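You operate a simulated robot arm through the tools that you are given. There is no shell and no other tool. Be economical: measure what you need, move in short steps, check, and stop when the job is done.

You are at the controls of a simulated two-armed robot. One attempt, no reset.

## Task
Take the tea towel from the sideboard top and lay it out flat on the top of the side table.

Only the result counts: the job must be done as asked and must still hold three seconds after the hand-in. Knocking over, shifting, dropping, spilling or breaking anything else fails it. Flat cloth is picked up by pressing the open fingertips on it (5 to 10 N) and closing them slowly along it; thin cloth reads only 2 to 8 mm in the jaws.

## Robot
Two 7-joint arms with two-finger parallel grippers on one trunk, on a base that drives. Base frame: it is fixed to the floor where the robot stands at the start and does not move with it; the origin is under the middle of the robot, x ahead of it, y to its left, z up; the surface under the hand at the start is at about z = 0.9. Units: m, rad, N and s.
The left shoulder is at the start at [0.02, 0.113, 1.147], the right one opposite. With the tool pointing down near the work surface each hand reaches from about 0.24 to 0.62 m from the robot's upright axis, wherever it stands, measured 20 degrees to its own side. Places, roughly: top of the side table [0.2, -0.6, 0.9]. Payload 1.57 kg a hand.
The TCP of each hand is the grasp point between the finger pads, 0.03 m short of the fingertips. In the tool frame z runs along the fingers and y along their closing line. The gripper opens to 0.08 m. The fingers are 0.017 m wide and 0.012 m thick; the gripper's body (0.04 by 0.082 m) begins 0.08 m behind the TCP.
Orientation is that of the tool frame in the base frame, as a unit quaternion [w, x, y, z]. With the fingers straight down and closing along the base's y, the tool's x points along the base's -x, its y along +y and its z along -z.

## Interface
- The arms move only by the tool arm_command. It takes "left_rows", "right_rows" or both (then of equal length, played together; a hand with none holds still); each is a list of rows, each a list of 7 numbers: the opening, from 0 (shut) to 1 (fully open), then the shift along the tool's x, y, z in mm, then the turn, a rotation vector about the tool's x, y, z in degrees. In form: [[gripper, x, y, z, ax, ay, az], ...]. A call has 1 to 8 rows; each row shifts and turns the commanded pose from where the row before left it, along the tool's axes as they then stand. Each row takes 0.2 s and may step no farther than 0.05 m and 0.15 rad from the row before; otherwise, or with a gripper value out of range, the whole call is refused. A pose out of reach is approached as far as the arm can. The call stops where the force on the tool passes 40 N (or 10 N more than at its start, if that is more) or the arm is blocked; 0.2 s more then pass. Each finger travels about 0.045 m/s and halts on what it meets, pressing with about 38 N; the grip force reading is that of the motor and also rises with nothing between the fingers. The clock runs only during rows and for 0.2 s after the last one: add rows that do not move to give the fingers time. The reply holds the time, the measured pose of the TCP, the force on the tool along the base axes, the opening and the grip force, in the units named above and with some noise, with the torque about the TCP (base axes, N m) and any sound that the robot's microphone picked up.
- Cameras (640 x 400 px; columns grow to the right, rows downward): "scene" is now at [0.0879, -0.0629, 1.2776]; the picture's right is [-0.67, -0.74, 0.00], its down [-0.39, 0.35, -0.85] and it looks along [0.64, -0.57, -0.52] (base axes); focal length 214 px, centre (320, 200). "left" rides on the left gripper at [0.072, 0.007, -0.122] in its tool frame; the picture's right is [-0.09, 1.00, 0.00], its down [-0.84, -0.08, -0.54] and it looks along [-0.54, -0.05, 0.84] (tool axes); focal length 238 px, centre (320, 200). "right" rides on the right gripper at [0.072, -0.007, -0.122] in its tool frame; the picture's right is [0.09, 1.00, 0.00], its down [-0.84, 0.08, -0.54] and it looks along [-0.54, 0.05, 0.84] (tool axes); focal length 238 px, centre (320, 200). There is no depth. A picture from a camera that has moved, and an enlarged one, comes with that camera's place and axes in the base frame and with its lens. The place of the scene camera against the robot may be out by one fixed shift of up to 0.012 m in any direction.
- snapshot(camera): a new picture of that camera. The clock stands still meanwhile.
- slide_trunk(by): slides the trunk up (or, below 0, down) by that many m; the arms and the scene camera ride with it, the base frame stays. It gives what a move gives, with no picture.
- drive_base(legs): drives the robot by 1 to 6 legs, each [ahead, left, turn to the left] in m, m and rad, along the robot's own axes; the way and the turn of a leg run together, so that a leg with both is an arc; at most 1.5 m and 3.142 rad a leg. The arms and the cameras ride along, it lands a little off, and it stops where it bumps. It gives what a move gives.
- turn_head(pan, tilt): turns the head with the scene camera to pan (to the left, within 1.396 rad either way) and tilt (down, from -0.506 to 1.204), counted from straight ahead of the robot. It gives what a move gives.
- enlarge(camera, box): a new picture of the part [left, top, right, bottom] of that camera's present view, enlarged. The clock stands still meanwhile.
- sign_off(): hands the job in; it is judged then, once.

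Work in short steps. Places have to be worked out from the pictures, the camera data and where the tool is seen: move nearer, look again, correct. Check each grasp and each placing, and mend what went wrong. You have 120 turns and 92 pictures in all, those below and enlarged ones among them. Open the grippers and draw the arms clear of the work before you hand the job in, unless the task says otherwise; then end with one line.

The tools are called after "Request:" as a command line: name --argument value ..., lists and objects as JSON in quotes. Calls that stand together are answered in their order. arm_command: Moves the arms, as the interface text tells. Its arguments: {"type":"object","properties":{"left_rows":{"type":"array","items":{"type":"array","items":{"type":"number"}}},"right_rows":{"type":"array","items":{"type":"array","items":{"type":"number"}}}},"required":[]} The other tools are called the same way: slide_trunk (by) slides the trunk up or down; drive_base (legs) drives the base; turn_head (pan, tilt) turns the head that bears the scene camera; snapshot (camera) takes a picture; enlarge (camera, box) takes an enlarged picture of a part of a camera's view; sign_off () hands the job in.

At the start:

```text
t: 0.0
left_tool_pos: [0.4006, -0.0293, 1.2408]
left_ee_rot: [0.0, -0.001, 1.0, 0.0]
left_contact_force: [0.9, 0.4, -0.4]
left_moment: [-0.02, 0.01, 0.04]
left_grip_width: 0.0799
left_finger_force: 0.1
right_tool_pos: [0.2866, -0.3624, 1.2321]
right_ee_rot: [0.0, 0.0, 1.0, 0.0]
right_contact_force: [-0.3, -0.4, -0.5]
right_moment: [-0.01, 0.04, -0.01]
right_grip_width: 0.0797
right_finger_force: 0.1
trunk travel left (down, up): [-0.2, 0.37]
robot x, y, heading: [-0.0032, 0.0017, 0.0]
head pan, tilt: [-0.731, 0.546]
```

scene: 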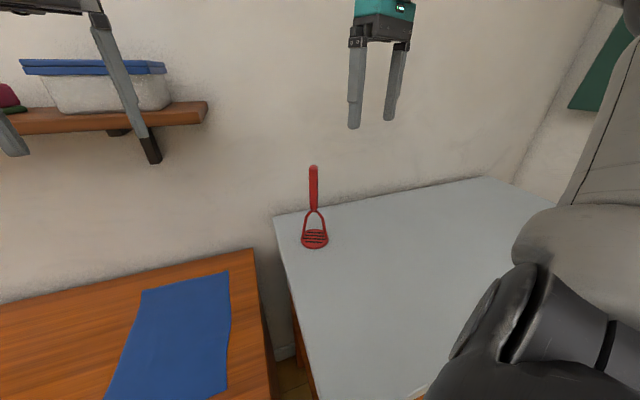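
right: 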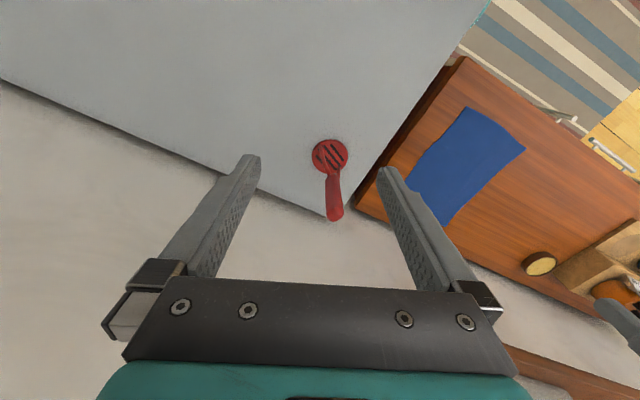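
left: 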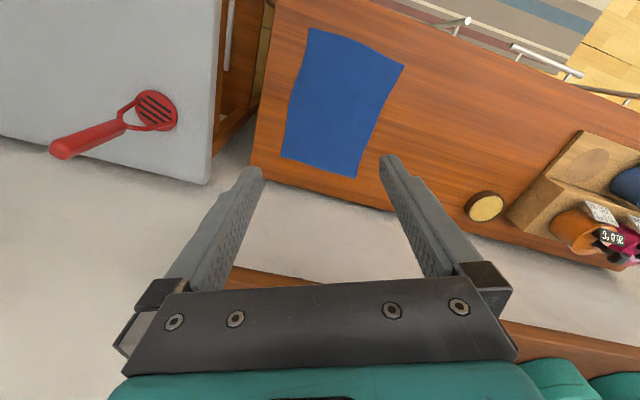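

The towel is at roughly (0.4, 0) on the sideboard, and the masher stands upright on the table near (0.42, -0.34). I'll look around before planning.

Request:
turn_head --pan -0.3 --tilt 1.0

Request:
snapshot --camera "scene"

Request:
turn_head --pan -1.3 --tilt 0.8

Request:
snapshot --camera "scene"

```text
t: 0.9
left_tool_pos: [0.4002, -0.0289, 1.2418]
left_ee_rot: [-0.001, -0.001, 1.0, 0.0]
left_contact_force: [-0.3, -0.4, 0.6]
left_moment: [0.02, 0.01, -0.01]
left_grip_width: 0.0801
left_finger_force: 0.1
right_tool_pos: [0.2886, -0.3615, 1.2314]
right_ee_rot: [0.001, 0.0, 1.0, 0.0]
right_contact_force: [-0.3, 0.2, 0.5]
right_moment: [0.03, 0.01, -0.01]
right_grip_width: 0.0799
right_finger_force: 0.1
trunk travel left (down, up): [-0.2, 0.37]
robot x, y, heading: [0.0004, 0.0005, 0.003]
head pan, tilt: [-0.3, 1.0]
```

```text
88 pictures are left
camera scene: at [0.0876, -0.0236, 1.2409], right [-0.3, -0.96, 0.0], down [-0.8, 0.25, -0.54], along [0.52, -0.16, -0.84], focal length 214 px, centre (320, 200)
```

scene: 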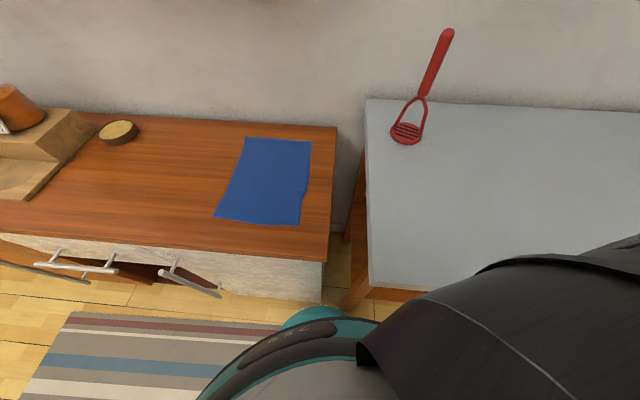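

```text
t: 2.2
left_tool_pos: [0.3999, -0.0277, 1.2401]
left_ee_rot: [0.001, 0.0, 1.0, 0.001]
left_contact_force: [1.1, -0.9, -0.1]
left_moment: [0.02, 0.01, 0.02]
left_grip_width: 0.0798
left_finger_force: 0.0
right_tool_pos: [0.2876, -0.3617, 1.2316]
right_ee_rot: [0.0, 0.001, 1.0, 0.0]
right_contact_force: [0.0, -0.8, -0.4]
right_moment: [-0.01, 0.01, 0.02]
right_grip_width: 0.0795
right_finger_force: 0.0
trunk travel left (down, up): [-0.2, 0.37]
robot x, y, heading: [-0.0013, 0.001, 0.003]
head pan, tilt: [-1.3, 0.799]
```

```text
87 pictures are left
camera scene: at [0.0426, -0.0806, 1.2559], right [-0.96, -0.27, 0.0], down [-0.19, 0.69, -0.7], along [0.19, -0.67, -0.72], focal length 214 px, centre (320, 200)
```

scene: 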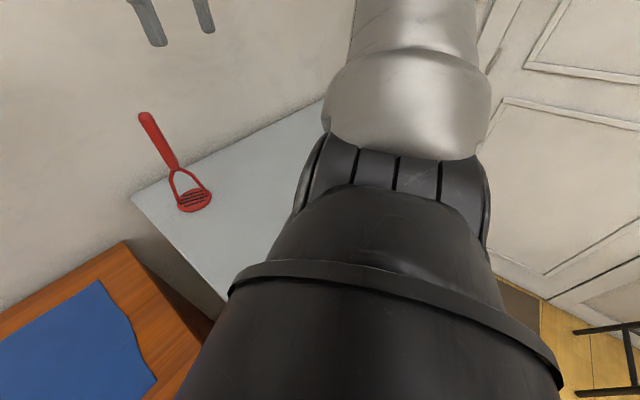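

Towel corners come out near (0.515,0.028), (0.456,-0.116), (0.26,-0.038) and (0.323,0.104), and the furniture is turned about -0.40 rad from me. I'll back off a little, square up to the wall and centre on the towel.

Request:
drive_base --legs '[[-0.1, 0, 0], [0, 0, -0.4], [0, 0.185, 0]]'

Request:
turn_head --pan 0.0 --tilt 0.9

Request:
snapshot --camera "scene"

```text
t: 5.6
left_tool_pos: [0.3277, -0.0075, 1.2401]
left_ee_rot: [0.0, 0.196, 0.981, -0.001]
left_contact_force: [-0.4, 0.5, 0.1]
left_moment: [-0.03, 0.0, 0.01]
left_grip_width: 0.0799
left_finger_force: 0.1
right_tool_pos: [0.0988, -0.272, 1.2314]
right_ee_rot: [0.0, 0.196, 0.981, 0.0]
right_contact_force: [-0.9, 0.2, -0.6]
right_moment: [-0.01, 0.01, -0.01]
right_grip_width: 0.0799
right_finger_force: 0.1
trunk travel left (down, up): [-0.2, 0.37]
robot x, y, heading: [-0.0287, 0.175, -0.394]
head pan, tilt: [-1.3, 0.799]
```

```text
t: 7.1
left_tool_pos: [0.3297, -0.0088, 1.2407]
left_ee_rot: [0.0, 0.195, 0.981, 0.0]
left_contact_force: [0.6, 0.9, -0.2]
left_moment: [0.02, 0.0, 0.01]
left_grip_width: 0.08
left_finger_force: 0.0
right_tool_pos: [0.0971, -0.2739, 1.2317]
right_ee_rot: [0.0, 0.196, 0.981, 0.0]
right_contact_force: [-0.8, -0.7, -0.9]
right_moment: [0.0, -0.04, -0.03]
right_grip_width: 0.0801
right_finger_force: 0.0
trunk travel left (down, up): [-0.2, 0.37]
robot x, y, heading: [-0.0293, 0.171, -0.398]
head pan, tilt: [0.0, 0.901]
```

```text
86 pictures are left
camera scene: at [0.0603, 0.1358, 1.248], right [-0.38, -0.92, 0.0], down [-0.72, 0.3, -0.62], along [0.57, -0.24, -0.78], focal length 214 px, centre (320, 200)
```

scene: 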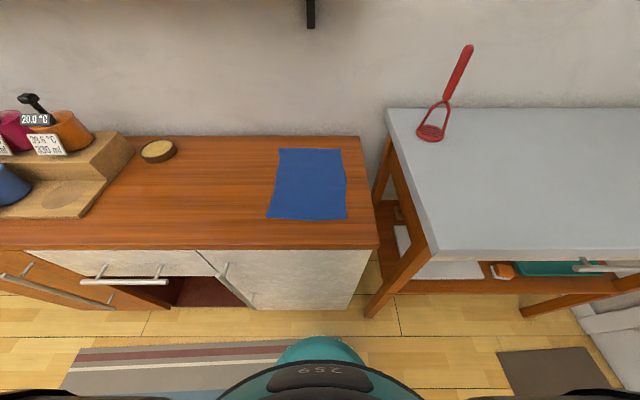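

Comparing the two views puts the sideboard top at about z 0.79 and the table at about 0.90. In the robot frame the towel is about 0.20 × 0.285 m, with its near edge at x≈0.40 and y from -0.064 to 0.136. I'll turn both hands so the fingers close fore-and-aft, cameras facing outward.

Request:
arm_command --left_rows '[[1, 0, 0, 0, 0, 0, 8.18], [1, 0, 0, 0, 0, 0, 8.18], [1, 0, 0, 0, 0, 0, 8.18], [1, 0, 0, 0, 0, 0, 8.18], [1, 0, 0, 0, 0, 0, 8.18], [1, 0, 0, 0, 0, 0, 8.18], [1, 0, 0, 0, 0, 0, 8.18], [1, 0, 0, 0, 0, 0, 8.18]]' --right_rows '[[1, 0, 0, 0, 0, 0, -8.18], [1, 0, 0, 0, 0, 0, -8.18], [1, 0, 0, 0, 0, 0, -8.18], [1, 0, 0, 0, 0, 0, -8.18], [1, 0, 0, 0, 0, 0, -8.18], [1, 0, 0, 0, 0, 0, -8.18], [1, 0, 0, 0, 0, 0, -8.18], [1, 0, 0, 0, 0, 0, -8.18]]'

Request:
arm_command --left_rows '[[1, 0, 0, 0, 0, 0, 8.18], [1, 0, 0, 0, 0, 0, 8.18], [1, 0, 0, 0, 0, 0, 8.18], [0.5, 24.5, 7, 0, 0, 0, 0], [0.5, 24.5, 7, 0, 0, 0, 0], [0.5, 24.5, 7, 0, 0, 0, 0], [0.5, 24.5, 7, 0, 0, 0, 0], [0.5, 24.5, 7, 0, 0, 0, 0]]' --right_rows '[[1, 0, 0, 0, 0, 0, -8.18], [1, 0, 0, 0, 0, 0, -8.18], [1, 0, 0, 0, 0, 0, -8.18], [0.5, -42, -18.5, 0, 0, 0, 0], [0.5, -42, -18.5, 0, 0, 0, 0], [0.5, -42, -18.5, 0, 0, 0, 0], [0.5, -42, -18.5, 0, 0, 0, 0], [0.5, -42, -18.5, 0, 0, 0, 0]]'

```text
t: 8.9
left_tool_pos: [0.3279, -0.0084, 1.2392]
left_ee_rot: [0.0, 0.696, 0.718, 0.0]
left_contact_force: [0.0, 0.3, -1.4]
left_moment: [0.01, 0.0, 0.03]
left_grip_width: 0.0802
left_finger_force: 0.0
right_tool_pos: [0.0964, -0.2721, 1.231]
right_ee_rot: [0.0, -0.367, 0.93, 0.001]
right_contact_force: [-0.4, -0.7, 0.1]
right_moment: [0.03, -0.01, 0.02]
right_grip_width: 0.08
right_finger_force: 0.1
trunk travel left (down, up): [-0.2, 0.37]
robot x, y, heading: [-0.032, 0.171, -0.391]
head pan, tilt: [0.0, 0.901]
```

```text
t: 10.7
left_tool_pos: [0.4099, 0.0893, 1.2394]
left_ee_rot: [-0.001, 0.832, 0.555, 0.0]
left_contact_force: [0.7, -0.2, 0.0]
left_moment: [-0.01, 0.0, -0.04]
left_grip_width: 0.0399
left_finger_force: 0.1
right_tool_pos: [0.2656, -0.1187, 1.2309]
right_ee_rot: [-0.001, -0.554, 0.833, 0.001]
right_contact_force: [-0.2, -0.6, -0.7]
right_moment: [0.01, 0.03, 0.04]
right_grip_width: 0.0401
right_finger_force: 0.0
trunk travel left (down, up): [-0.2, 0.37]
robot x, y, heading: [-0.0274, 0.1738, -0.397]
head pan, tilt: [0.0, 0.901]
```

Orientation is as intended. I'll finish moving the right hand over, then bring both down part way.

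Request:
arm_command --left_rows '[[0.5, 0, 0, 0, 0, 0, 0], [0.5, 0, 0, 0, 0, 0, 0], [0.5, 0, 0, 0, 0, 0, 0], [0.5, 0, 0, 48, 0, 0, 0], [0.5, 0, 0, 48, 0, 0, 0], [0.5, 0, 0, 48, 0, 0, 0], [0.5, 0, 0, 48, 0, 0, 0], [0.5, 0, 0, 48, 0, 0, 0]]' --right_rows '[[0.5, -43.3, -17.7, 0, 0, 0, 0], [0.5, -43.3, -17.7, 0, 0, 0, 0], [0.5, -43.3, -17.7, 0, 0, 0, 0], [0.5, 0, 0, 46.5, 0, 0, 0], [0.5, 0, 0, 46.5, 0, 0, 0], [0.5, 0, 0, 46.5, 0, 0, 0], [0.5, 0, 0, 46.5, 0, 0, 0], [0.5, 0, 0, 46.5, 0, 0, 0]]'

Request:
arm_command --left_rows '[[0.5, 0, 0, 40, 0, 0, 0], [0.5, 0, 0, 40, 0, 0, 0], [0.5, 0, 0, 20, 0, 0, 0]]' --right_rows '[[0.5, 0, 0, 40, 0, 0, 0], [0.5, 0, 0, 40, 0, 0, 0], [0.5, 0, 0, 20, 0, 0, 0]]'

Request:
snapshot --camera "scene"

Request:
snapshot --camera "left"

Request:
snapshot --camera "right"

```text
t: 12.5
left_tool_pos: [0.4081, 0.0928, 0.9999]
left_ee_rot: [0.0, 0.832, 0.555, 0.0]
left_contact_force: [-0.5, 1.2, 0.0]
left_moment: [0.01, -0.02, 0.0]
left_grip_width: 0.0401
left_finger_force: 0.0
right_tool_pos: [0.272, -0.0787, 0.9624]
right_ee_rot: [0.001, -0.555, 0.832, 0.0]
right_contact_force: [-0.1, 0.2, -0.2]
right_moment: [0.02, -0.01, -0.01]
right_grip_width: 0.0403
right_finger_force: 0.0
right hand out of reach, approached as far as the arm can: row 1, 2, 3
trunk travel left (down, up): [-0.2, 0.37]
robot x, y, heading: [-0.0282, 0.1734, -0.395]
head pan, tilt: [0.0, 0.901]
```

```text
t: 13.3
left_tool_pos: [0.4085, 0.0931, 0.8999]
left_ee_rot: [0.001, 0.832, 0.555, 0.001]
left_contact_force: [0.0, 0.0, -0.6]
left_moment: [0.0, -0.05, 0.0]
left_grip_width: 0.0399
left_finger_force: 0.0
right_tool_pos: [0.263, -0.0843, 0.8703]
right_ee_rot: [0.0, -0.555, 0.832, 0.0]
right_contact_force: [0.3, -0.2, -0.8]
right_moment: [0.01, -0.03, -0.03]
right_grip_width: 0.0398
right_finger_force: 0.1
right hand out of reach, approached as far as the arm can: row 2, 3
trunk travel left (down, up): [-0.2, 0.37]
robot x, y, heading: [-0.0285, 0.1719, -0.393]
head pan, tilt: [0.0, 0.901]
```

```text
85 pictures are left
camera scene: at [0.0603, 0.1358, 1.248], right [-0.38, -0.92, 0.0], down [-0.72, 0.3, -0.62], along [0.57, -0.24, -0.78], focal length 214 px, centre (320, 200)
```

scene: 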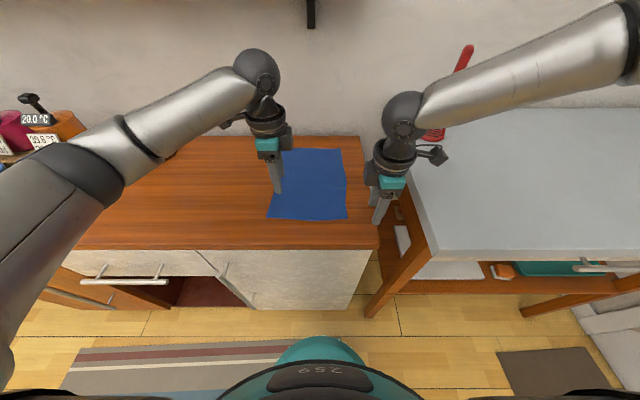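

```text
84 pictures are left
camera left: at [0.4422, 0.1568, 1.0215], right [0.88, -0.47, 0.0], down [-0.39, -0.74, 0.54], along [-0.25, -0.48, -0.84], focal length 238 px, centre (320, 200)
```

left: 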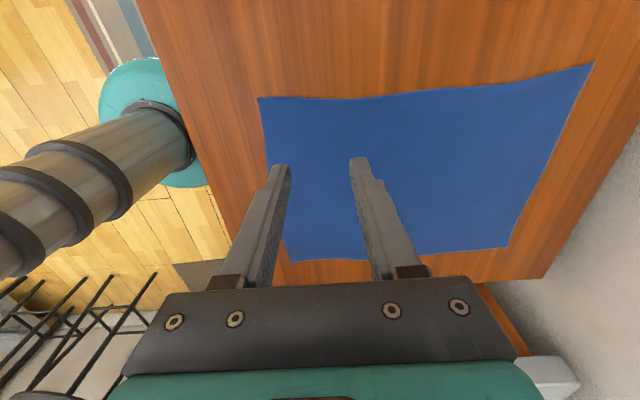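

```text
83 pictures are left
camera right: at [0.2393, -0.1535, 0.994], right [-0.95, 0.3, 0.0], down [0.25, 0.8, 0.54], along [0.16, 0.52, -0.84], focal length 238 px, centre (320, 200)
```

right: 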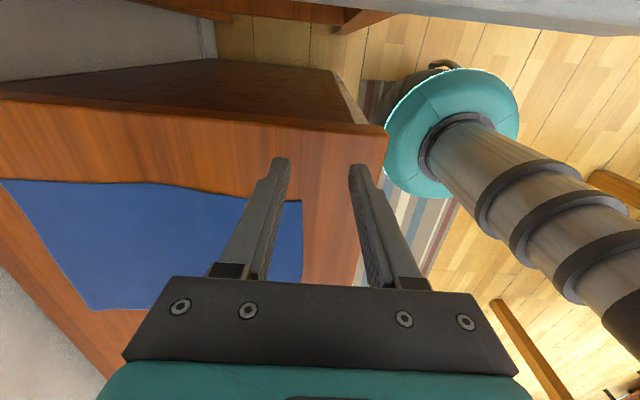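

The left hand is right over its corner, but the right arm ran out of reach sideways in this posture. I'll lift the right hand and turn it back, move it over in its original orientation, then turn it again.

Request:
arm_command --right_rows '[[0.5, 0, 0, -50, 0, 0, 0], [0.5, 0, 0, -50, 0, 0, 0], [0.5, 0, 0, -50, 0, 0, 0], [0.5, 0, 0, -20, 0, 0, 8.18], [0.5, 0, 0, -20, 0, 0, 8.18], [0.5, 0, 0, 0, 0, 0, 8.18], [0.5, 0, 0, 0, 0, 0, 8.18], [0.5, 0, 0, 0, 0, 0, 8.18]]'

Request:
arm_command --right_rows '[[0.5, 0, 0, 0, 0, 0, 8.18], [0.5, 0, 0, 0, 0, 0, 8.18], [0.5, 0, 0, 0, 0, 0, 8.18], [0.5, 0, 0, 0, 0, 0, 8.18], [0.5, 0, 0, 0, 0, 0, 8.18], [0.5, 0, 0, 0, 0, 0, 8.18]]'

```text
t: 15.1
left_tool_pos: [0.4081, 0.0922, 0.9006]
left_ee_rot: [-0.001, 0.832, 0.555, 0.001]
left_contact_force: [-0.3, -0.4, -1.1]
left_moment: [0.04, 0.0, -0.03]
left_grip_width: 0.04
left_finger_force: 0.1
right_tool_pos: [0.2612, -0.0838, 1.0586]
right_ee_rot: [0.0, -0.229, 0.973, 0.0]
right_contact_force: [-0.6, -0.5, -0.1]
right_moment: [0.03, 0.0, 0.02]
right_grip_width: 0.0401
right_finger_force: 0.2
trunk travel left (down, up): [-0.2, 0.37]
robot x, y, heading: [-0.0276, 0.1731, -0.393]
head pan, tilt: [0.0, 0.901]
```

```text
t: 16.5
left_tool_pos: [0.4074, 0.0919, 0.8997]
left_ee_rot: [0.0, 0.832, 0.555, 0.0]
left_contact_force: [0.4, -0.6, 0.5]
left_moment: [-0.03, 0.02, -0.03]
left_grip_width: 0.04
left_finger_force: 0.0
right_tool_pos: [0.2616, -0.0836, 1.0597]
right_ee_rot: [0.0, 0.198, 0.98, -0.001]
right_contact_force: [-0.3, -0.4, 0.0]
right_moment: [0.0, 0.0, 0.05]
right_grip_width: 0.0397
right_finger_force: 0.1
trunk travel left (down, up): [-0.2, 0.37]
robot x, y, heading: [-0.0331, 0.1709, -0.394]
head pan, tilt: [0.0, 0.901]
```

The commanded pose now follows the measured one. I'll move the right hand over its corner in this orientation.

Request:
arm_command --right_rows '[[0.5, -22.7, 31, 0, 0, 0, 0], [0.5, -22.7, 31, 0, 0, 0, 0], [0.5, -22.7, 31, 0, 0, 0, 0], [0.5, 0, 0, 0, 0, 0, -8.18], [0.5, 0, 0, 0, 0, 0, -8.18], [0.5, 0, 0, 0, 0, 0, -8.18], [0.5, 0, 0, 0, 0, 0, -8.18]]'

```text
t: 18.1
left_tool_pos: [0.4082, 0.092, 0.8999]
left_ee_rot: [-0.001, 0.832, 0.554, 0.0]
left_contact_force: [0.4, 0.3, 0.0]
left_moment: [-0.02, -0.01, 0.0]
left_grip_width: 0.04
left_finger_force: 0.1
right_tool_pos: [0.3067, -0.0597, 1.0557]
right_ee_rot: [0.001, -0.09, 0.996, 0.001]
right_contact_force: [-0.2, -0.6, 0.8]
right_moment: [0.0, 0.02, 0.04]
right_grip_width: 0.04
right_finger_force: 0.1
right hand out of reach, approached as far as the arm can: row 2, 3
trunk travel left (down, up): [-0.2, 0.37]
robot x, y, heading: [-0.0293, 0.1712, -0.394]
head pan, tilt: [0.0, 0.901]
```

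The right arm's posture won't let it cross towards the middle, while the left started out near the centreline. I'll shift the base left by 0.11 so the towel sits more to my right.

Request:
drive_base --legs '[[0, 0.11, 0]]'

Request:
arm_command --left_rows '[[0.5, -22, 0, 0, 0, 0, 0], [0.5, -22, 0, 0, 0, 0, 0], [0.5, -22, 0, 0, 0, 0, 0], [0.5, -22, 0, 0, 0, 0, 0], [0.5, -22, 0, 0, 0, 0, 0], [0.5, 0, 0, 0, 0, 0, 0], [0.5, 0, 0, 0, 0, 0, 0]]' --right_rows '[[0.5, 0, 0, 0, 0, 0, -8.18], [0.5, 0, 0, 0, 0, 0, -8.18], [0.5, 0, 0, 0, 0, 0, -8.18], [0.5, 0, 0, 0, 0, 0, -8.18], [0.5, 0, 0, 0, 0, 0, -8.18], [0.5, 0, 0, 0, 0, 0, -8.18], [0.5, 0, 0, 0, 0, 0, -8.18]]'

```text
t: 19.3
left_tool_pos: [0.4503, 0.1943, 0.8995]
left_ee_rot: [0.001, 0.832, 0.555, 0.0]
left_contact_force: [-0.2, 0.0, 0.5]
left_moment: [-0.03, -0.02, 0.01]
left_grip_width: 0.0402
left_finger_force: 0.1
right_tool_pos: [0.3486, 0.0422, 1.0567]
right_ee_rot: [0.001, -0.088, 0.996, 0.0]
right_contact_force: [1.2, -0.4, 0.9]
right_moment: [0.0, -0.01, -0.02]
right_grip_width: 0.0399
right_finger_force: 0.0
trunk travel left (down, up): [-0.2, 0.37]
robot x, y, heading: [0.0144, 0.275, -0.395]
head pan, tilt: [0.0, 0.901]
```

```text
t: 20.9
left_tool_pos: [0.409, 0.0923, 0.9003]
left_ee_rot: [0.0, 0.832, 0.555, 0.0]
left_contact_force: [0.3, 0.0, 0.6]
left_moment: [-0.01, 0.0, -0.04]
left_grip_width: 0.04
left_finger_force: 0.1
right_tool_pos: [0.3473, 0.0423, 1.0563]
right_ee_rot: [0.001, -0.557, 0.831, 0.0]
right_contact_force: [-0.3, -0.1, 0.7]
right_moment: [-0.01, -0.01, 0.0]
right_grip_width: 0.0401
right_finger_force: 0.0
trunk travel left (down, up): [-0.2, 0.37]
robot x, y, heading: [0.0152, 0.2738, -0.395]
head pan, tilt: [0.0, 0.901]
```

Both hands are oriented and within reach. I'll put the right hand over the near-right corner and lower it to match the left.

Request:
arm_command --right_rows '[[0.5, 25, -19, 0, 0, 0, 0], [0.5, 25, -19, 0, 0, 0, 0], [0.5, 0, 0, 40, 0, 0, 0], [0.5, 0, 0, 40, 0, 0, 0], [0.5, 0, 0, 40, 0, 0, 0], [0.5, 0, 0, 36, 0, 0, 0]]'

Request:
snapshot --camera "scene"

Request:
snapshot --camera "right"

Request:
snapshot --camera "left"

```text
t: 22.3
left_tool_pos: [0.4095, 0.0926, 0.9001]
left_ee_rot: [0.0, 0.832, 0.555, 0.0]
left_contact_force: [0.4, -0.5, -0.4]
left_moment: [-0.04, 0.01, 0.01]
left_grip_width: 0.0401
left_finger_force: 0.1
right_tool_pos: [0.3546, -0.0221, 0.907]
right_ee_rot: [0.002, -0.555, 0.832, 0.0]
right_contact_force: [-0.3, -0.5, 0.5]
right_moment: [-0.03, -0.04, -0.03]
right_grip_width: 0.0401
right_finger_force: 0.1
right hand out of reach, approached as far as the arm can: row 6
trunk travel left (down, up): [-0.2, 0.37]
robot x, y, heading: [0.0147, 0.2746, -0.394]
head pan, tilt: [0.0, 0.901]
```

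```text
82 pictures are left
camera scene: at [0.1027, 0.2378, 1.248], right [-0.38, -0.92, 0.0], down [-0.72, 0.3, -0.62], along [0.57, -0.24, -0.78], focal length 214 px, centre (320, 200)
```

scene: 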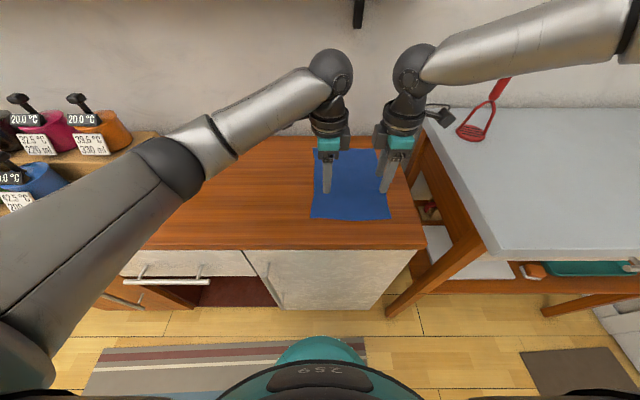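

```text
81 pictures are left
camera right: at [0.3309, -0.093, 1.0301], right [-0.95, 0.3, 0.0], down [0.25, 0.8, 0.54], along [0.17, 0.52, -0.84], focal length 238 px, centre (320, 200)
```

right: 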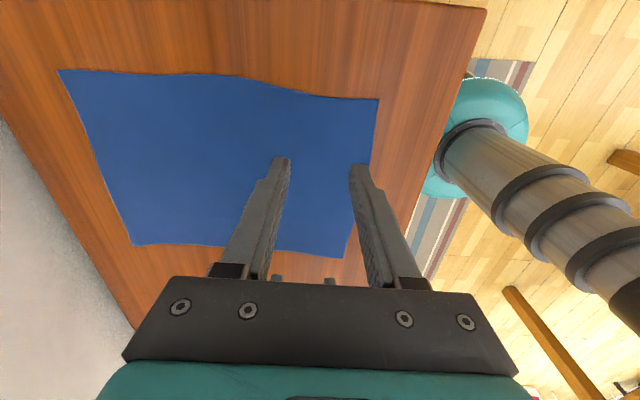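

```text
80 pictures are left
camera left: at [0.4429, 0.1561, 1.021], right [0.88, -0.47, 0.0], down [-0.39, -0.74, 0.54], along [-0.25, -0.48, -0.84], focal length 238 px, centre (320, 200)
```

left: 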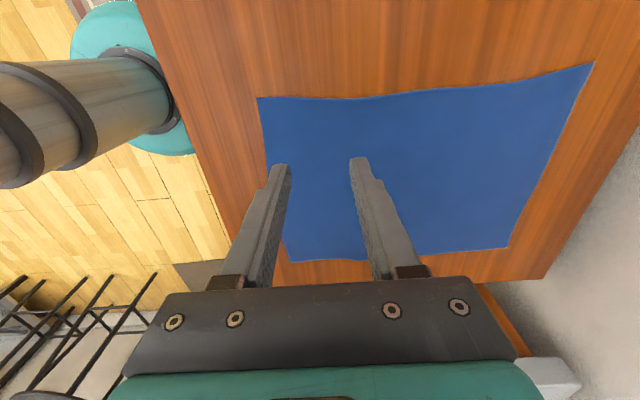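

The corners check out: both TCPs are about 50 mm inside the near edge and 40 mm in from the sides. I'll nudge both 12 mm nearer that edge, raise them, and lower the trunk so the right arm can reach down.

Request:
arm_command --left_rows '[[0.5, 0, -12, -30, 0, 0, 0], [0.5, 0, 0, -30, 0, 0, 0]]' --right_rows '[[0.5, 0, 12, -30, 0, 0, 0], [0.5, 0, 0, -24, 0, 0, 0]]'

Request:
slide_trunk --by -0.1

Request:
snapshot --camera "left"

Request:
snapshot --camera "right"

```text
t: 22.9
left_tool_pos: [0.3973, 0.0963, 0.9613]
left_ee_rot: [0.0, 0.832, 0.554, 0.001]
left_contact_force: [-0.9, -0.5, 0.3]
left_moment: [0.0, 0.02, 0.0]
left_grip_width: 0.0401
left_finger_force: 0.1
right_tool_pos: [0.3406, -0.0194, 0.96]
right_ee_rot: [0.0, -0.555, 0.832, 0.0]
right_contact_force: [0.3, 0.8, -0.4]
right_moment: [0.0, 0.0, 0.01]
right_grip_width: 0.04
right_finger_force: 0.0
trunk travel left (down, up): [-0.2, 0.37]
robot x, y, heading: [0.0157, 0.2697, -0.393]
head pan, tilt: [0.0, 0.901]
```

```text
t: 24.2
left_tool_pos: [0.3979, 0.0964, 0.8614]
left_ee_rot: [-0.001, 0.832, 0.554, 0.0]
left_contact_force: [-0.2, 0.6, -0.2]
left_moment: [-0.02, -0.01, 0.0]
left_grip_width: 0.04
left_finger_force: 0.1
right_tool_pos: [0.3404, -0.0208, 0.8596]
right_ee_rot: [0.001, -0.555, 0.832, 0.0]
right_contact_force: [0.0, -0.3, -0.1]
right_moment: [0.02, -0.01, 0.01]
right_grip_width: 0.04
right_finger_force: 0.0
trunk travel left (down, up): [-0.1, 0.47]
robot x, y, heading: [0.0117, 0.272, -0.397]
head pan, tilt: [0.0, 0.901]
```

```text
79 pictures are left
camera left: at [0.4318, 0.1603, 0.9825], right [0.88, -0.47, 0.0], down [-0.39, -0.74, 0.54], along [-0.25, -0.48, -0.84], focal length 238 px, centre (320, 200)
```

left: 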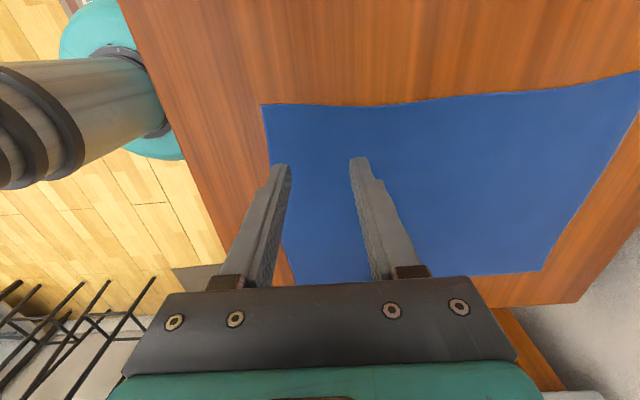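

```text
78 pictures are left
camera right: at [0.3177, -0.0888, 0.9827], right [-0.95, 0.3, 0.0], down [0.25, 0.8, 0.54], along [0.16, 0.52, -0.84], focal length 238 px, centre (320, 200)
```

right: 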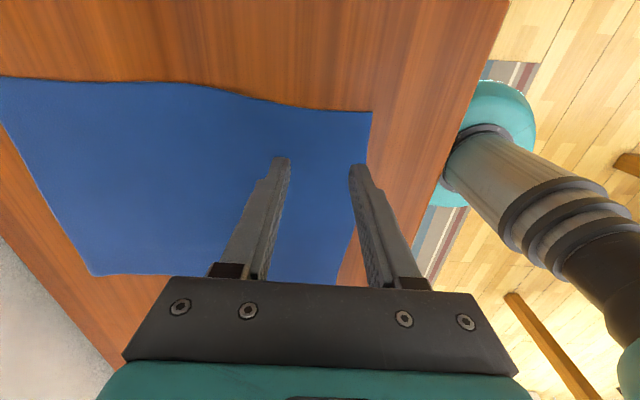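

Both hands are placed well. I'll lower them together in small steps to find contact.

Request:
arm_command --left_rows '[[0.5, 0, 0, 15, 0, 0, 0], [0.5, 0, 0, 10, 0, 0, 0], [0.5, 0, 0, 5, 0, 0, 0], [0.5, 0, 0, 3, 0, 0, 0]]' --right_rows '[[0.5, 0, 0, 15, 0, 0, 0], [0.5, 0, 0, 10, 0, 0, 0], [0.5, 0, 0, 3, 0, 0, 0], [0.5, 0, 0, 3, 0, 0, 0]]'

```text
t: 25.2
left_tool_pos: [0.3976, 0.096, 0.8319]
left_ee_rot: [0.003, 0.832, 0.555, 0.002]
left_contact_force: [1.3, 0.7, 18.6]
left_moment: [0.2, 0.41, -0.04]
left_grip_width: 0.0392
left_finger_force: 0.2
right_tool_pos: [0.341, -0.0194, 0.8315]
right_ee_rot: [0.002, -0.555, 0.832, -0.002]
right_contact_force: [-1.2, -1.9, 20.2]
right_moment: [0.18, 0.56, 0.04]
right_grip_width: 0.0398
right_finger_force: 0.0
trunk travel left (down, up): [-0.1, 0.47]
robot x, y, heading: [0.0115, 0.2742, -0.397]
head pan, tilt: [0.0, 0.901]
```

Contact at z≈0.80, pressing about 19 N, which is too hard. I'll ease off slightly to get 5–10 N.

Request:
arm_command --left_rows '[[0.5, 0, 0, -1.2, 0, 0, 0], [0.5, 0, 0, 0, 0, 0, 0]]' --right_rows '[[0.5, 0, 0, -1.2, 0, 0, 0], [0.5, 0, 0, 0, 0, 0, 0]]'

```text
t: 25.8
left_tool_pos: [0.3963, 0.0967, 0.8311]
left_ee_rot: [0.004, 0.832, 0.555, 0.0]
left_contact_force: [2.1, -2.0, 23.0]
left_moment: [0.2, 0.49, 0.04]
left_grip_width: 0.0385
left_finger_force: 0.0
right_tool_pos: [0.34, -0.0196, 0.8316]
right_ee_rot: [0.002, -0.554, 0.833, -0.001]
right_contact_force: [0.6, -2.2, 23.7]
right_moment: [0.17, 0.56, 0.02]
right_grip_width: 0.0393
right_finger_force: 0.0
trunk travel left (down, up): [-0.1, 0.47]
robot x, y, heading: [0.0156, 0.2722, -0.39]
head pan, tilt: [0.0, 0.901]
```

Force is still above target, so I'll back off a bit more.

Request:
arm_command --left_rows '[[0.5, 0, 0, -1.3, 0, 0, 0], [0.5, 0, 0, 0, 0, 0, 0]]' --right_rows '[[0.5, 0, 0, -1.3, 0, 0, 0], [0.5, 0, 0, 0, 0, 0, 0]]'

```text
t: 26.4
left_tool_pos: [0.3982, 0.0963, 0.8316]
left_ee_rot: [0.002, 0.833, 0.554, 0.0]
left_contact_force: [0.9, -4.5, 18.3]
left_moment: [0.04, 0.45, 0.14]
left_grip_width: 0.0386
left_finger_force: 0.0
right_tool_pos: [0.3401, -0.0195, 0.8304]
right_ee_rot: [0.001, -0.555, 0.832, -0.001]
right_contact_force: [2.9, -0.3, 17.8]
right_moment: [0.21, 0.34, -0.01]
right_grip_width: 0.0386
right_finger_force: 0.0
trunk travel left (down, up): [-0.1, 0.47]
robot x, y, heading: [0.0139, 0.2746, -0.394]
head pan, tilt: [0.0, 0.901]
```

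About 5 N per 1.2 mm; another 2.4 mm should land around 8 N.

Request:
arm_command --left_rows '[[0.5, 0, 0, -2.3, 0, 0, 0], [0.5, 0, 0, 0, 0, 0, 0]]' --right_rows '[[0.5, 0, 0, -2.3, 0, 0, 0], [0.5, 0, 0, 0, 0, 0, 0]]'

```text
t: 27.0
left_tool_pos: [0.3972, 0.0963, 0.8302]
left_ee_rot: [-0.002, 0.832, 0.555, 0.001]
left_contact_force: [-0.8, -2.3, 6.2]
left_moment: [-0.05, 0.06, 0.0]
left_grip_width: 0.0391
left_finger_force: 0.1
right_tool_pos: [0.3407, -0.0196, 0.8314]
right_ee_rot: [-0.002, -0.555, 0.832, 0.002]
right_contact_force: [0.4, -0.5, 0.4]
right_moment: [0.04, 0.01, -0.01]
right_grip_width: 0.0401
right_finger_force: 0.2
trunk travel left (down, up): [-0.1, 0.47]
robot x, y, heading: [0.0139, 0.2717, -0.397]
head pan, tilt: [0.0, 0.901]
```

Left reads 6 N but the right is nearly off. I'll press the right back 1.3 mm and close both slowly.

Request:
arm_command --left_rows '[[0.5, 0, 0, 0.4, 0, 0, 0], [0.5, 0, 0, 0, 0, 0, 0], [0.44, 0, 0, 0, 0, 0, 0], [0.38, 0, 0, 0, 0, 0, 0], [0.32, 0, 0, 0, 0, 0, 0]]' --right_rows '[[0.5, 0, 0, 1.3, 0, 0, 0], [0.5, 0, 0, 0, 0, 0, 0], [0.44, 0, 0, 0, 0, 0, 0], [0.38, 0, 0, 0, 0, 0, 0], [0.32, 0, 0, 0, 0, 0, 0]]'

Request:
snapshot --camera "right"

Request:
snapshot --camera "left"

```text
t: 28.2
left_tool_pos: [0.3974, 0.0958, 0.8311]
left_ee_rot: [-0.001, 0.832, 0.555, 0.0]
left_contact_force: [-0.4, 0.7, 2.6]
left_moment: [0.02, 0.03, 0.04]
left_grip_width: 0.0247
left_finger_force: 0.1
right_tool_pos: [0.3407, -0.0187, 0.8322]
right_ee_rot: [0.002, -0.554, 0.832, 0.0]
right_contact_force: [-0.2, -0.8, 0.1]
right_moment: [0.02, 0.0, 0.01]
right_grip_width: 0.0257
right_finger_force: 0.0
trunk travel left (down, up): [-0.1, 0.47]
robot x, y, heading: [0.0156, 0.2736, -0.397]
head pan, tilt: [0.0, 0.901]
```

```text
77 pictures are left
camera right: at [0.3177, -0.0892, 0.9553], right [-0.95, 0.3, 0.0], down [0.25, 0.8, 0.54], along [0.16, 0.52, -0.84], focal length 238 px, centre (320, 200)
```

right: 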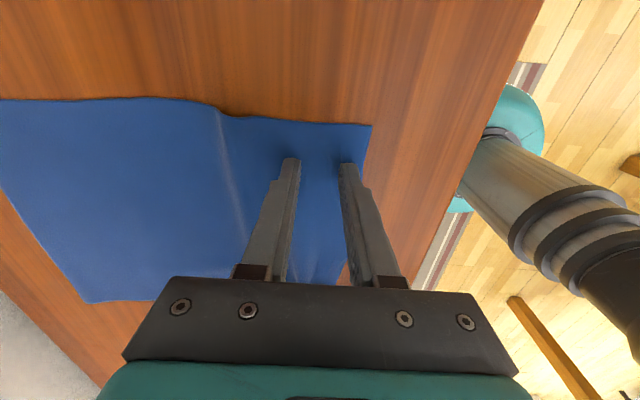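

```text
76 pictures are left
camera left: at [0.4318, 0.1605, 0.9532], right [0.88, -0.47, 0.0], down [-0.39, -0.74, 0.54], along [-0.25, -0.48, -0.84], focal length 238 px, centre (320, 200)
```

left: 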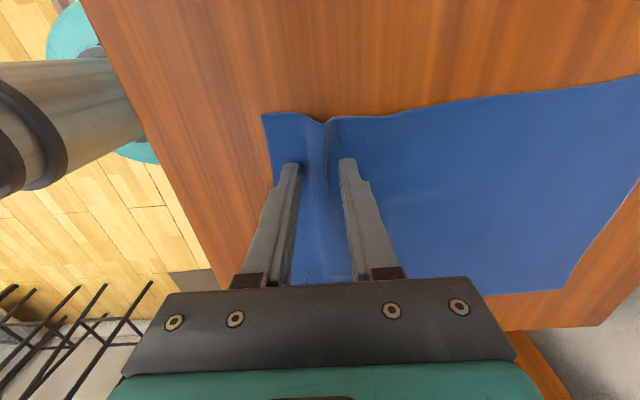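

The left pleat is forming, while the right slipped with no pressure. I'll press the left a touch and finish closing it while the right re-opens.

Request:
arm_command --left_rows '[[0.32, 0, 0, 0.8, 0, 0, 0], [0.26, 0, 0, 0, 0, 0, 0], [0.2, 0, 0, 0.3, 0, 0, 0], [0.14, 0, 0, 0, 0, 0, 0], [0.08, 0, 0, 0, 0, 0, 0], [0.02, 0, 0, 0, 0, 0, 0], [0, 0, 0, 0, 0, 0, 0], [0, 0, 0, 0, 0, 0, 0]]' --right_rows '[[0.32, 0, 0, -2, 0, 0, 0], [0.5, 0, 0, 0, 0, 0, 0], [0.5, 0, 0, 0, 0, 0, 0], [0.5, 0, 0, 0, 0, 0, 0], [0.5, 0, 0, 0, 0, 0, 0], [0.5, 0, 0, 0, 0, 0, 0], [0.5, 0, 0, 0, 0, 0, 0], [0.5, 0, 0, 0, 0, 0, 0]]'

Request:
snapshot --camera "left"

```text
t: 30.0
left_tool_pos: [0.3986, 0.0969, 0.8319]
left_ee_rot: [0.0, 0.832, 0.555, 0.001]
left_contact_force: [0.3, -0.6, 12.4]
left_moment: [-0.01, 0.0, -0.01]
left_grip_width: 0.0058
left_finger_force: 25.5
right_tool_pos: [0.3409, -0.0198, 0.8344]
right_ee_rot: [0.001, -0.555, 0.832, -0.001]
right_contact_force: [0.9, -0.7, 0.3]
right_moment: [-0.01, 0.02, 0.03]
right_grip_width: 0.0401
right_finger_force: 0.0
trunk travel left (down, up): [-0.1, 0.47]
robot x, y, heading: [0.0106, 0.2714, -0.402]
head pan, tilt: [0.0, 0.901]
```

```text
75 pictures are left
camera left: at [0.4316, 0.1605, 0.9531], right [0.88, -0.47, 0.0], down [-0.39, -0.74, 0.54], along [-0.25, -0.48, -0.84], focal length 238 px, centre (320, 200)
```

left: 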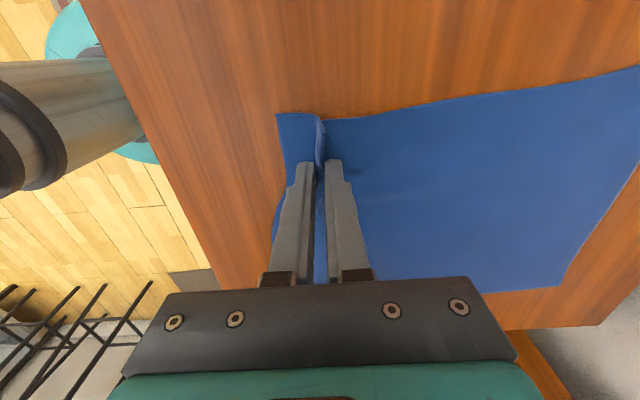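

Left holds a pleat (5.8 mm). Now I'll press the right down again, reading the force.

Request:
arm_command --left_rows '[[0, 0, 0, -1, 0, 0, 0], [0, 0, 0, 0, 0, 0, 0], [0, 0, 0, 0, 0, 0, 0]]' --right_rows '[[0.5, 0, 0, 3, 0, 0, 0], [0.5, 0, 0, 1, 0, 0, 0], [0.5, 0, 0, 0, 0, 0, 0]]'

Request:
snapshot --camera "right"

```text
t: 30.8
left_tool_pos: [0.3978, 0.0964, 0.8316]
left_ee_rot: [-0.001, 0.832, 0.555, 0.001]
left_contact_force: [1.6, -0.6, 3.2]
left_moment: [-0.06, -0.01, -0.05]
left_grip_width: 0.0054
left_finger_force: 25.1
right_tool_pos: [0.341, -0.0184, 0.8297]
right_ee_rot: [0.002, -0.555, 0.832, -0.002]
right_contact_force: [-2.7, -4.1, 17.7]
right_moment: [0.09, 0.52, 0.11]
right_grip_width: 0.0401
right_finger_force: 0.0
trunk travel left (down, up): [-0.1, 0.47]
robot x, y, heading: [0.0147, 0.2726, -0.391]
head pan, tilt: [0.0, 0.901]
```

```text
74 pictures are left
camera right: at [0.3174, -0.0886, 0.9546], right [-0.95, 0.3, 0.0], down [0.25, 0.8, 0.54], along [0.17, 0.52, -0.84], focal length 238 px, centre (320, 200)
```

right: 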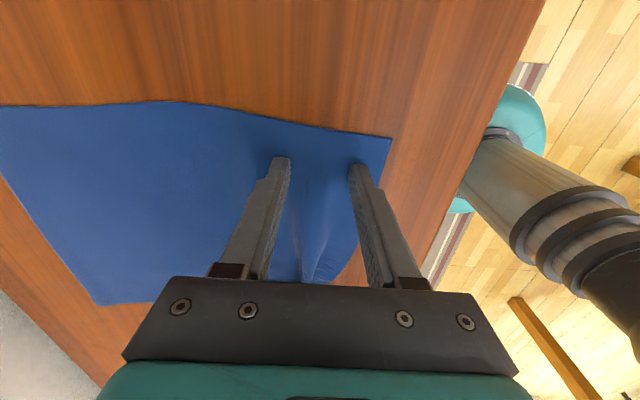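

Pressing at about 18 N with the fold already running between the fingers. I'll ease a little and close slowly.

Request:
arm_command --right_rows '[[0.5, 0, 0, -1.0, 0, 0, 0], [0.44, 0, 0, 0, 0, 0, 0], [0.38, 0, 0, 0, 0, 0, 0], [0.32, 0, 0, 0, 0, 0, 0], [0.26, 0, 0, 0, 0, 0, 0], [0.2, 0, 0, 0, 0, 0, 0]]'

```text
t: 32.2
left_tool_pos: [0.3964, 0.0963, 0.832]
left_ee_rot: [0.0, 0.832, 0.555, 0.001]
left_contact_force: [-0.5, -0.4, 0.4]
left_moment: [0.01, 0.03, 0.01]
left_grip_width: 0.0023
left_finger_force: 23.8
right_tool_pos: [0.3417, -0.0184, 0.8309]
right_ee_rot: [0.002, -0.555, 0.832, -0.001]
right_contact_force: [-1.5, 2.1, 14.4]
right_moment: [0.13, 0.15, 0.0]
right_grip_width: 0.0165
right_finger_force: 0.4
trunk travel left (down, up): [-0.1, 0.47]
robot x, y, heading: [0.0129, 0.276, -0.396]
head pan, tilt: [0.0, 0.901]
```

Right still presses well. I'll finish closing it and check both; the left width dropped to 2.3 mm.

Request:
arm_command --right_rows '[[0.14, 0, 0, 0, 0, 0, 0], [0.08, 0, 0, 0, 0, 0, 0], [0.02, 0, 0, 0, 0, 0, 0], [0, 0, 0, 0, 0, 0, 0], [0, 0, 0, 0, 0, 0, 0]]'

Request:
snapshot --camera "right"

Request:
snapshot --camera "left"

```text
t: 33.4
left_tool_pos: [0.3973, 0.0968, 0.8328]
left_ee_rot: [0.0, 0.832, 0.554, 0.001]
left_contact_force: [0.1, 0.0, -0.2]
left_moment: [-0.03, 0.0, -0.02]
left_grip_width: 0.0021
left_finger_force: 23.6
right_tool_pos: [0.3409, -0.0187, 0.831]
right_ee_rot: [0.002, -0.555, 0.832, -0.001]
right_contact_force: [-3.5, 0.7, 15.6]
right_moment: [0.07, 0.19, 0.01]
right_grip_width: 0.0024
right_finger_force: 23.9
trunk travel left (down, up): [-0.1, 0.47]
robot x, y, heading: [0.0142, 0.2739, -0.395]
head pan, tilt: [0.0, 0.901]
```

```text
73 pictures are left
camera right: at [0.3171, -0.0883, 0.9545], right [-0.95, 0.3, 0.0], down [0.25, 0.8, 0.54], along [0.16, 0.52, -0.84], focal length 238 px, centre (320, 200)
```

right: 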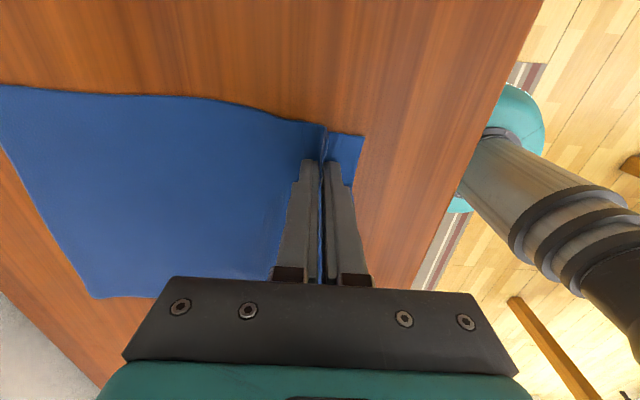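

```text
72 pictures are left
camera left: at [0.4312, 0.1608, 0.954], right [0.88, -0.47, 0.0], down [-0.39, -0.74, 0.54], along [-0.25, -0.48, -0.84], focal length 238 px, centre (320, 200)
```

left: 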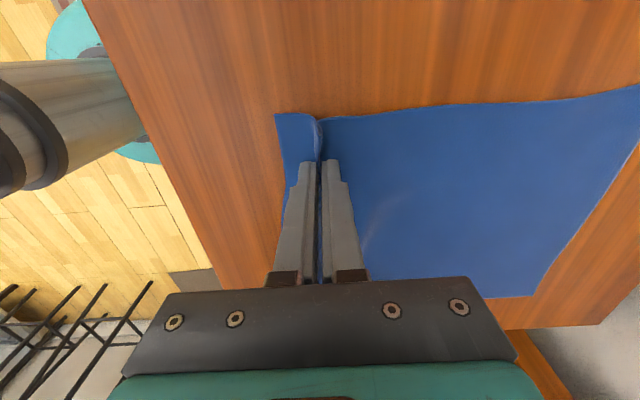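

Both hands have a pleat. I'll lift slowly and check.

Request:
arm_command --left_rows '[[0, 0, 0, -8, 0, 0, 0], [0, 0, 0, -12, 0, 0, 0], [0, 0, 0, -15, 0, 0, 0], [0, 0, 0, -15, 0, 0, 0], [0, 0, 0, -15, 0, 0, 0]]' --right_rows '[[0, 0, 0, -8, 0, 0, 0], [0, 0, 0, -12, 0, 0, 0], [0, 0, 0, -15, 0, 0, 0], [0, 0, 0, -15, 0, 0, 0], [0, 0, 0, -15, 0, 0, 0]]'

Request:
snapshot --camera "right"

Request:
snapshot --camera "left"

```text
t: 34.6
left_tool_pos: [0.3967, 0.0959, 0.8983]
left_ee_rot: [0.0, 0.833, 0.554, 0.0]
left_contact_force: [-0.4, -0.7, 0.1]
left_moment: [-0.02, -0.03, -0.01]
left_grip_width: 0.002
left_finger_force: 23.7
right_tool_pos: [0.3418, -0.019, 0.8953]
right_ee_rot: [0.001, -0.554, 0.832, 0.001]
right_contact_force: [0.3, -0.1, 0.7]
right_moment: [0.05, -0.03, 0.02]
right_grip_width: 0.0019
right_finger_force: 23.2
trunk travel left (down, up): [-0.1, 0.47]
robot x, y, heading: [0.0103, 0.2717, -0.396]
head pan, tilt: [0.0, 0.901]
```

```text
71 pictures are left
camera right: at [0.3172, -0.0891, 1.0183], right [-0.95, 0.3, 0.0], down [0.25, 0.8, 0.54], along [0.16, 0.52, -0.84], focal length 238 px, centre (320, 200)
```

right: 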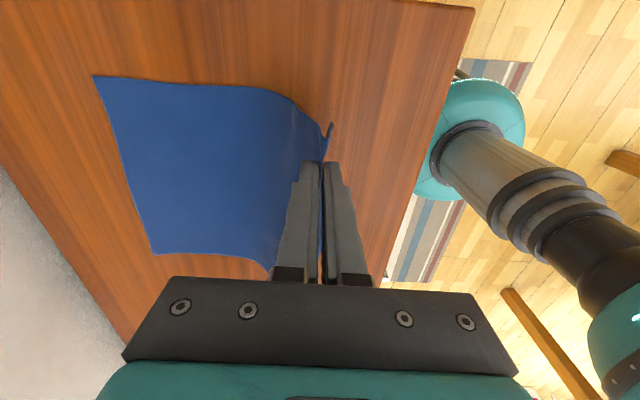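

```text
70 pictures are left
camera left: at [0.4312, 0.1597, 1.0199], right [0.88, -0.47, 0.0], down [-0.39, -0.74, 0.54], along [-0.25, -0.48, -0.84], focal length 238 px, centre (320, 200)
```

left: 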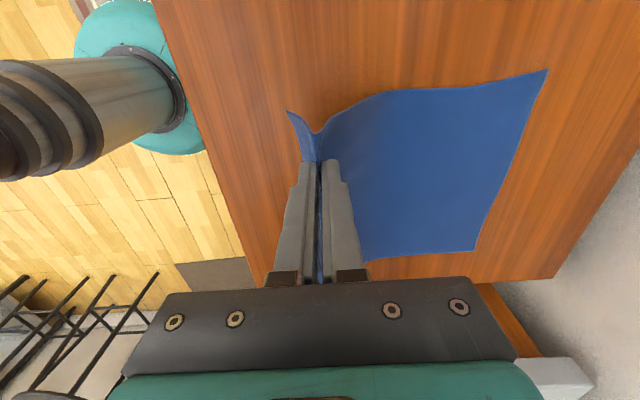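

The towel lifts cleanly, held by both near corners. I'll back the base away from the shelf, then raise the trunk so the hanging cloth clears everything.

Request:
drive_base --legs '[[-0.1, 0, 0]]'

Request:
slide_trunk --by 0.34

Request:
snapshot --camera "scene"

```text
t: 35.8
left_tool_pos: [0.3055, 0.1348, 0.8984]
left_ee_rot: [0.0, 0.832, 0.555, 0.0]
left_contact_force: [0.2, -0.5, -0.5]
left_moment: [0.05, 0.06, 0.03]
left_grip_width: 0.0023
left_finger_force: 23.5
right_tool_pos: [0.2501, 0.0189, 0.8949]
right_ee_rot: [0.001, -0.554, 0.832, 0.0]
right_contact_force: [-1.5, 0.3, -0.3]
right_moment: [-0.01, 0.0, 0.0]
right_grip_width: 0.002
right_finger_force: 24.1
trunk travel left (down, up): [-0.1, 0.47]
robot x, y, heading: [-0.0799, 0.3121, -0.394]
head pan, tilt: [0.0, 0.901]
```

```text
t: 39.1
left_tool_pos: [0.3056, 0.1342, 1.237]
left_ee_rot: [0.0, 0.832, 0.554, 0.0]
left_contact_force: [0.5, -1.0, -1.2]
left_moment: [0.01, -0.02, 0.01]
left_grip_width: 0.002
left_finger_force: 23.6
right_tool_pos: [0.2488, 0.0186, 1.2359]
right_ee_rot: [0.0, -0.555, 0.832, 0.0]
right_contact_force: [0.3, -0.2, 0.3]
right_moment: [0.0, 0.02, -0.03]
right_grip_width: 0.0022
right_finger_force: 24.0
trunk travel left (down, up): [-0.44, 0.13]
robot x, y, heading: [-0.0798, 0.3129, -0.396]
head pan, tilt: [0.0, 0.901]
```

```text
69 pictures are left
camera scene: at [0.0109, 0.2761, 1.488], right [-0.38, -0.92, 0.0], down [-0.72, 0.3, -0.62], along [0.57, -0.24, -0.78], focal length 214 px, centre (320, 200)
```

scene: 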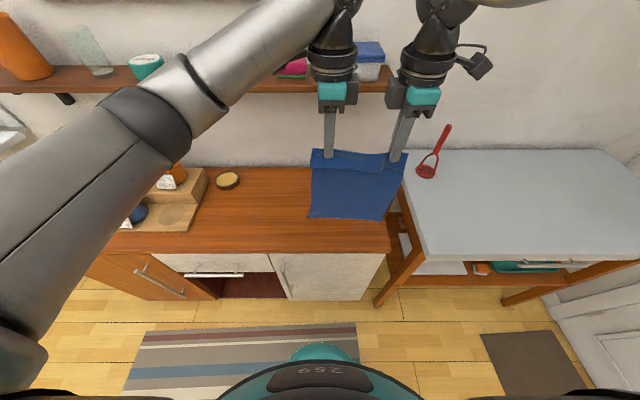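

The towel hangs spread between the hands, well clear. I'll drive right along the table; in the robot frame the masher is about 0.29 m further forward than the cloth.

Request:
drive_base --legs '[[0, -0.58, 0]]'

Request:
snapshot --camera "scene"

```text
t: 42.5
left_tool_pos: [0.0749, -0.4161, 1.237]
left_ee_rot: [0.0, 0.832, 0.555, 0.0]
left_contact_force: [-0.7, -0.2, 0.6]
left_moment: [-0.02, 0.01, 0.0]
left_grip_width: 0.0024
left_finger_force: 24.0
right_tool_pos: [0.0201, -0.5304, 1.234]
right_ee_rot: [0.001, -0.555, 0.832, 0.0]
right_contact_force: [1.0, 0.3, -1.3]
right_moment: [-0.03, 0.02, 0.0]
right_grip_width: 0.0022
right_finger_force: 23.5
trunk travel left (down, up): [-0.44, 0.13]
robot x, y, heading: [-0.3044, -0.2378, -0.394]
head pan, tilt: [0.0, 0.901]
```

```text
68 pictures are left
camera scene: at [-0.2182, -0.2735, 1.488], right [-0.38, -0.92, 0.0], down [-0.72, 0.3, -0.62], along [0.57, -0.24, -0.78], focal length 214 px, centre (320, 200)
```

scene: 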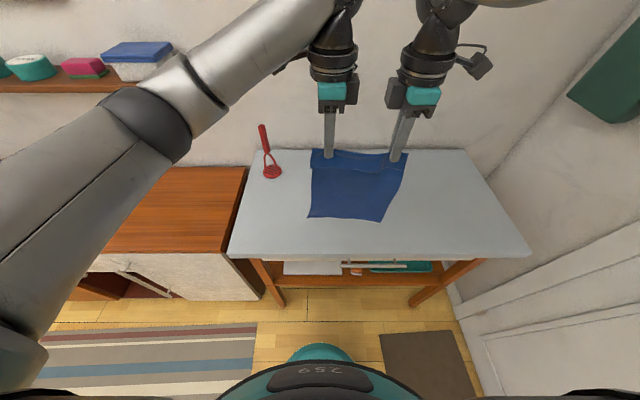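

The table now spans robot x 0.35–0.84 and y 0.26 to -0.60, with the masher at (0.70, 0.19). The towel's landing area, y 0.02 to -0.18, is clear. I'll drive forward 0.12 and extend the hands 0.12.

Request:
drive_base --legs '[[0.12, 0, 0]]'

Request:
arm_command --left_rows '[[0, 0, 25, 0, 0, 0, 0], [0, 0, 25, 0, 0, 0, 0], [0, 0, 25, 0, 0, 0, 0], [0, 0, 25, 0, 0, 0, 0], [0, 0, 25, 0, 0, 0, 0], [0, 0, 0, 0, 0, 0, 0]]' --right_rows '[[0, 0, -25, 0, 0, 0, 0], [0, 0, -25, 0, 0, 0, 0], [0, 0, -25, 0, 0, 0, 0], [0, 0, -25, 0, 0, 0, 0], [0, 0, -25, 0, 0, 0, 0], [0, 0, 0, 0, 0, 0, 0]]'

Request:
snapshot --camera "scene"

```text
t: 43.7
left_tool_pos: [0.1884, -0.4637, 1.2383]
left_ee_rot: [0.0, 0.833, 0.553, 0.0]
left_contact_force: [-0.1, 0.3, 0.6]
left_moment: [-0.03, 0.04, 0.04]
left_grip_width: 0.0021
left_finger_force: 23.8
right_tool_pos: [0.1296, -0.577, 1.2343]
right_ee_rot: [0.001, -0.554, 0.833, 0.001]
right_contact_force: [0.1, -0.6, -0.9]
right_moment: [0.03, 0.02, 0.01]
right_grip_width: 0.0023
right_finger_force: 23.4
trunk travel left (down, up): [-0.44, 0.13]
robot x, y, heading: [-0.1935, -0.2847, -0.398]
head pan, tilt: [0.0, 0.901]
```

```text
t: 45.1
left_tool_pos: [0.2926, -0.5138, 1.237]
left_ee_rot: [0.003, 0.837, 0.547, -0.009]
left_contact_force: [-24.1, -26.4, 0.1]
left_moment: [-0.73, 0.67, -0.1]
left_grip_width: 0.0023
left_finger_force: 23.8
left hand out of reach, approached as far as the arm can: row 5
right_tool_pos: [0.192, -0.6317, 1.2419]
right_ee_rot: [0.012, -0.556, 0.831, -0.001]
right_contact_force: [24.1, 25.7, -2.6]
right_moment: [0.63, -0.6, -0.11]
right_grip_width: 0.002
right_finger_force: 23.7
right hand out of reach, approached as far as the arm can: row 3, 4, 5
trunk travel left (down, up): [-0.44, 0.13]
robot x, y, heading: [-0.1997, -0.2814, -0.401]
head pan, tilt: [0.0, 0.901]
```

```text
67 pictures are left
camera scene: at [-0.1069, -0.3192, 1.488], right [-0.39, -0.92, 0.0], down [-0.72, 0.3, -0.62], along [0.57, -0.24, -0.78], focal length 214 px, centre (320, 200)
```

scene: 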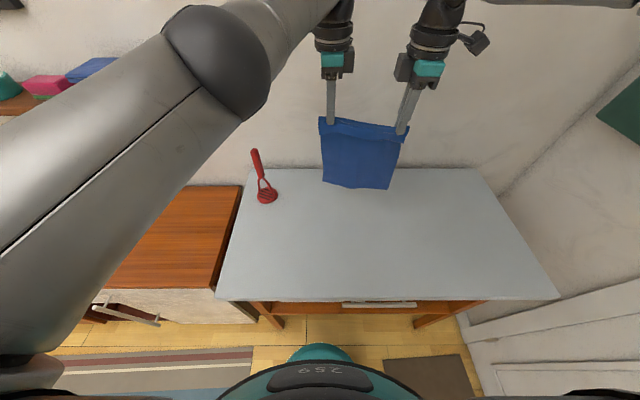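

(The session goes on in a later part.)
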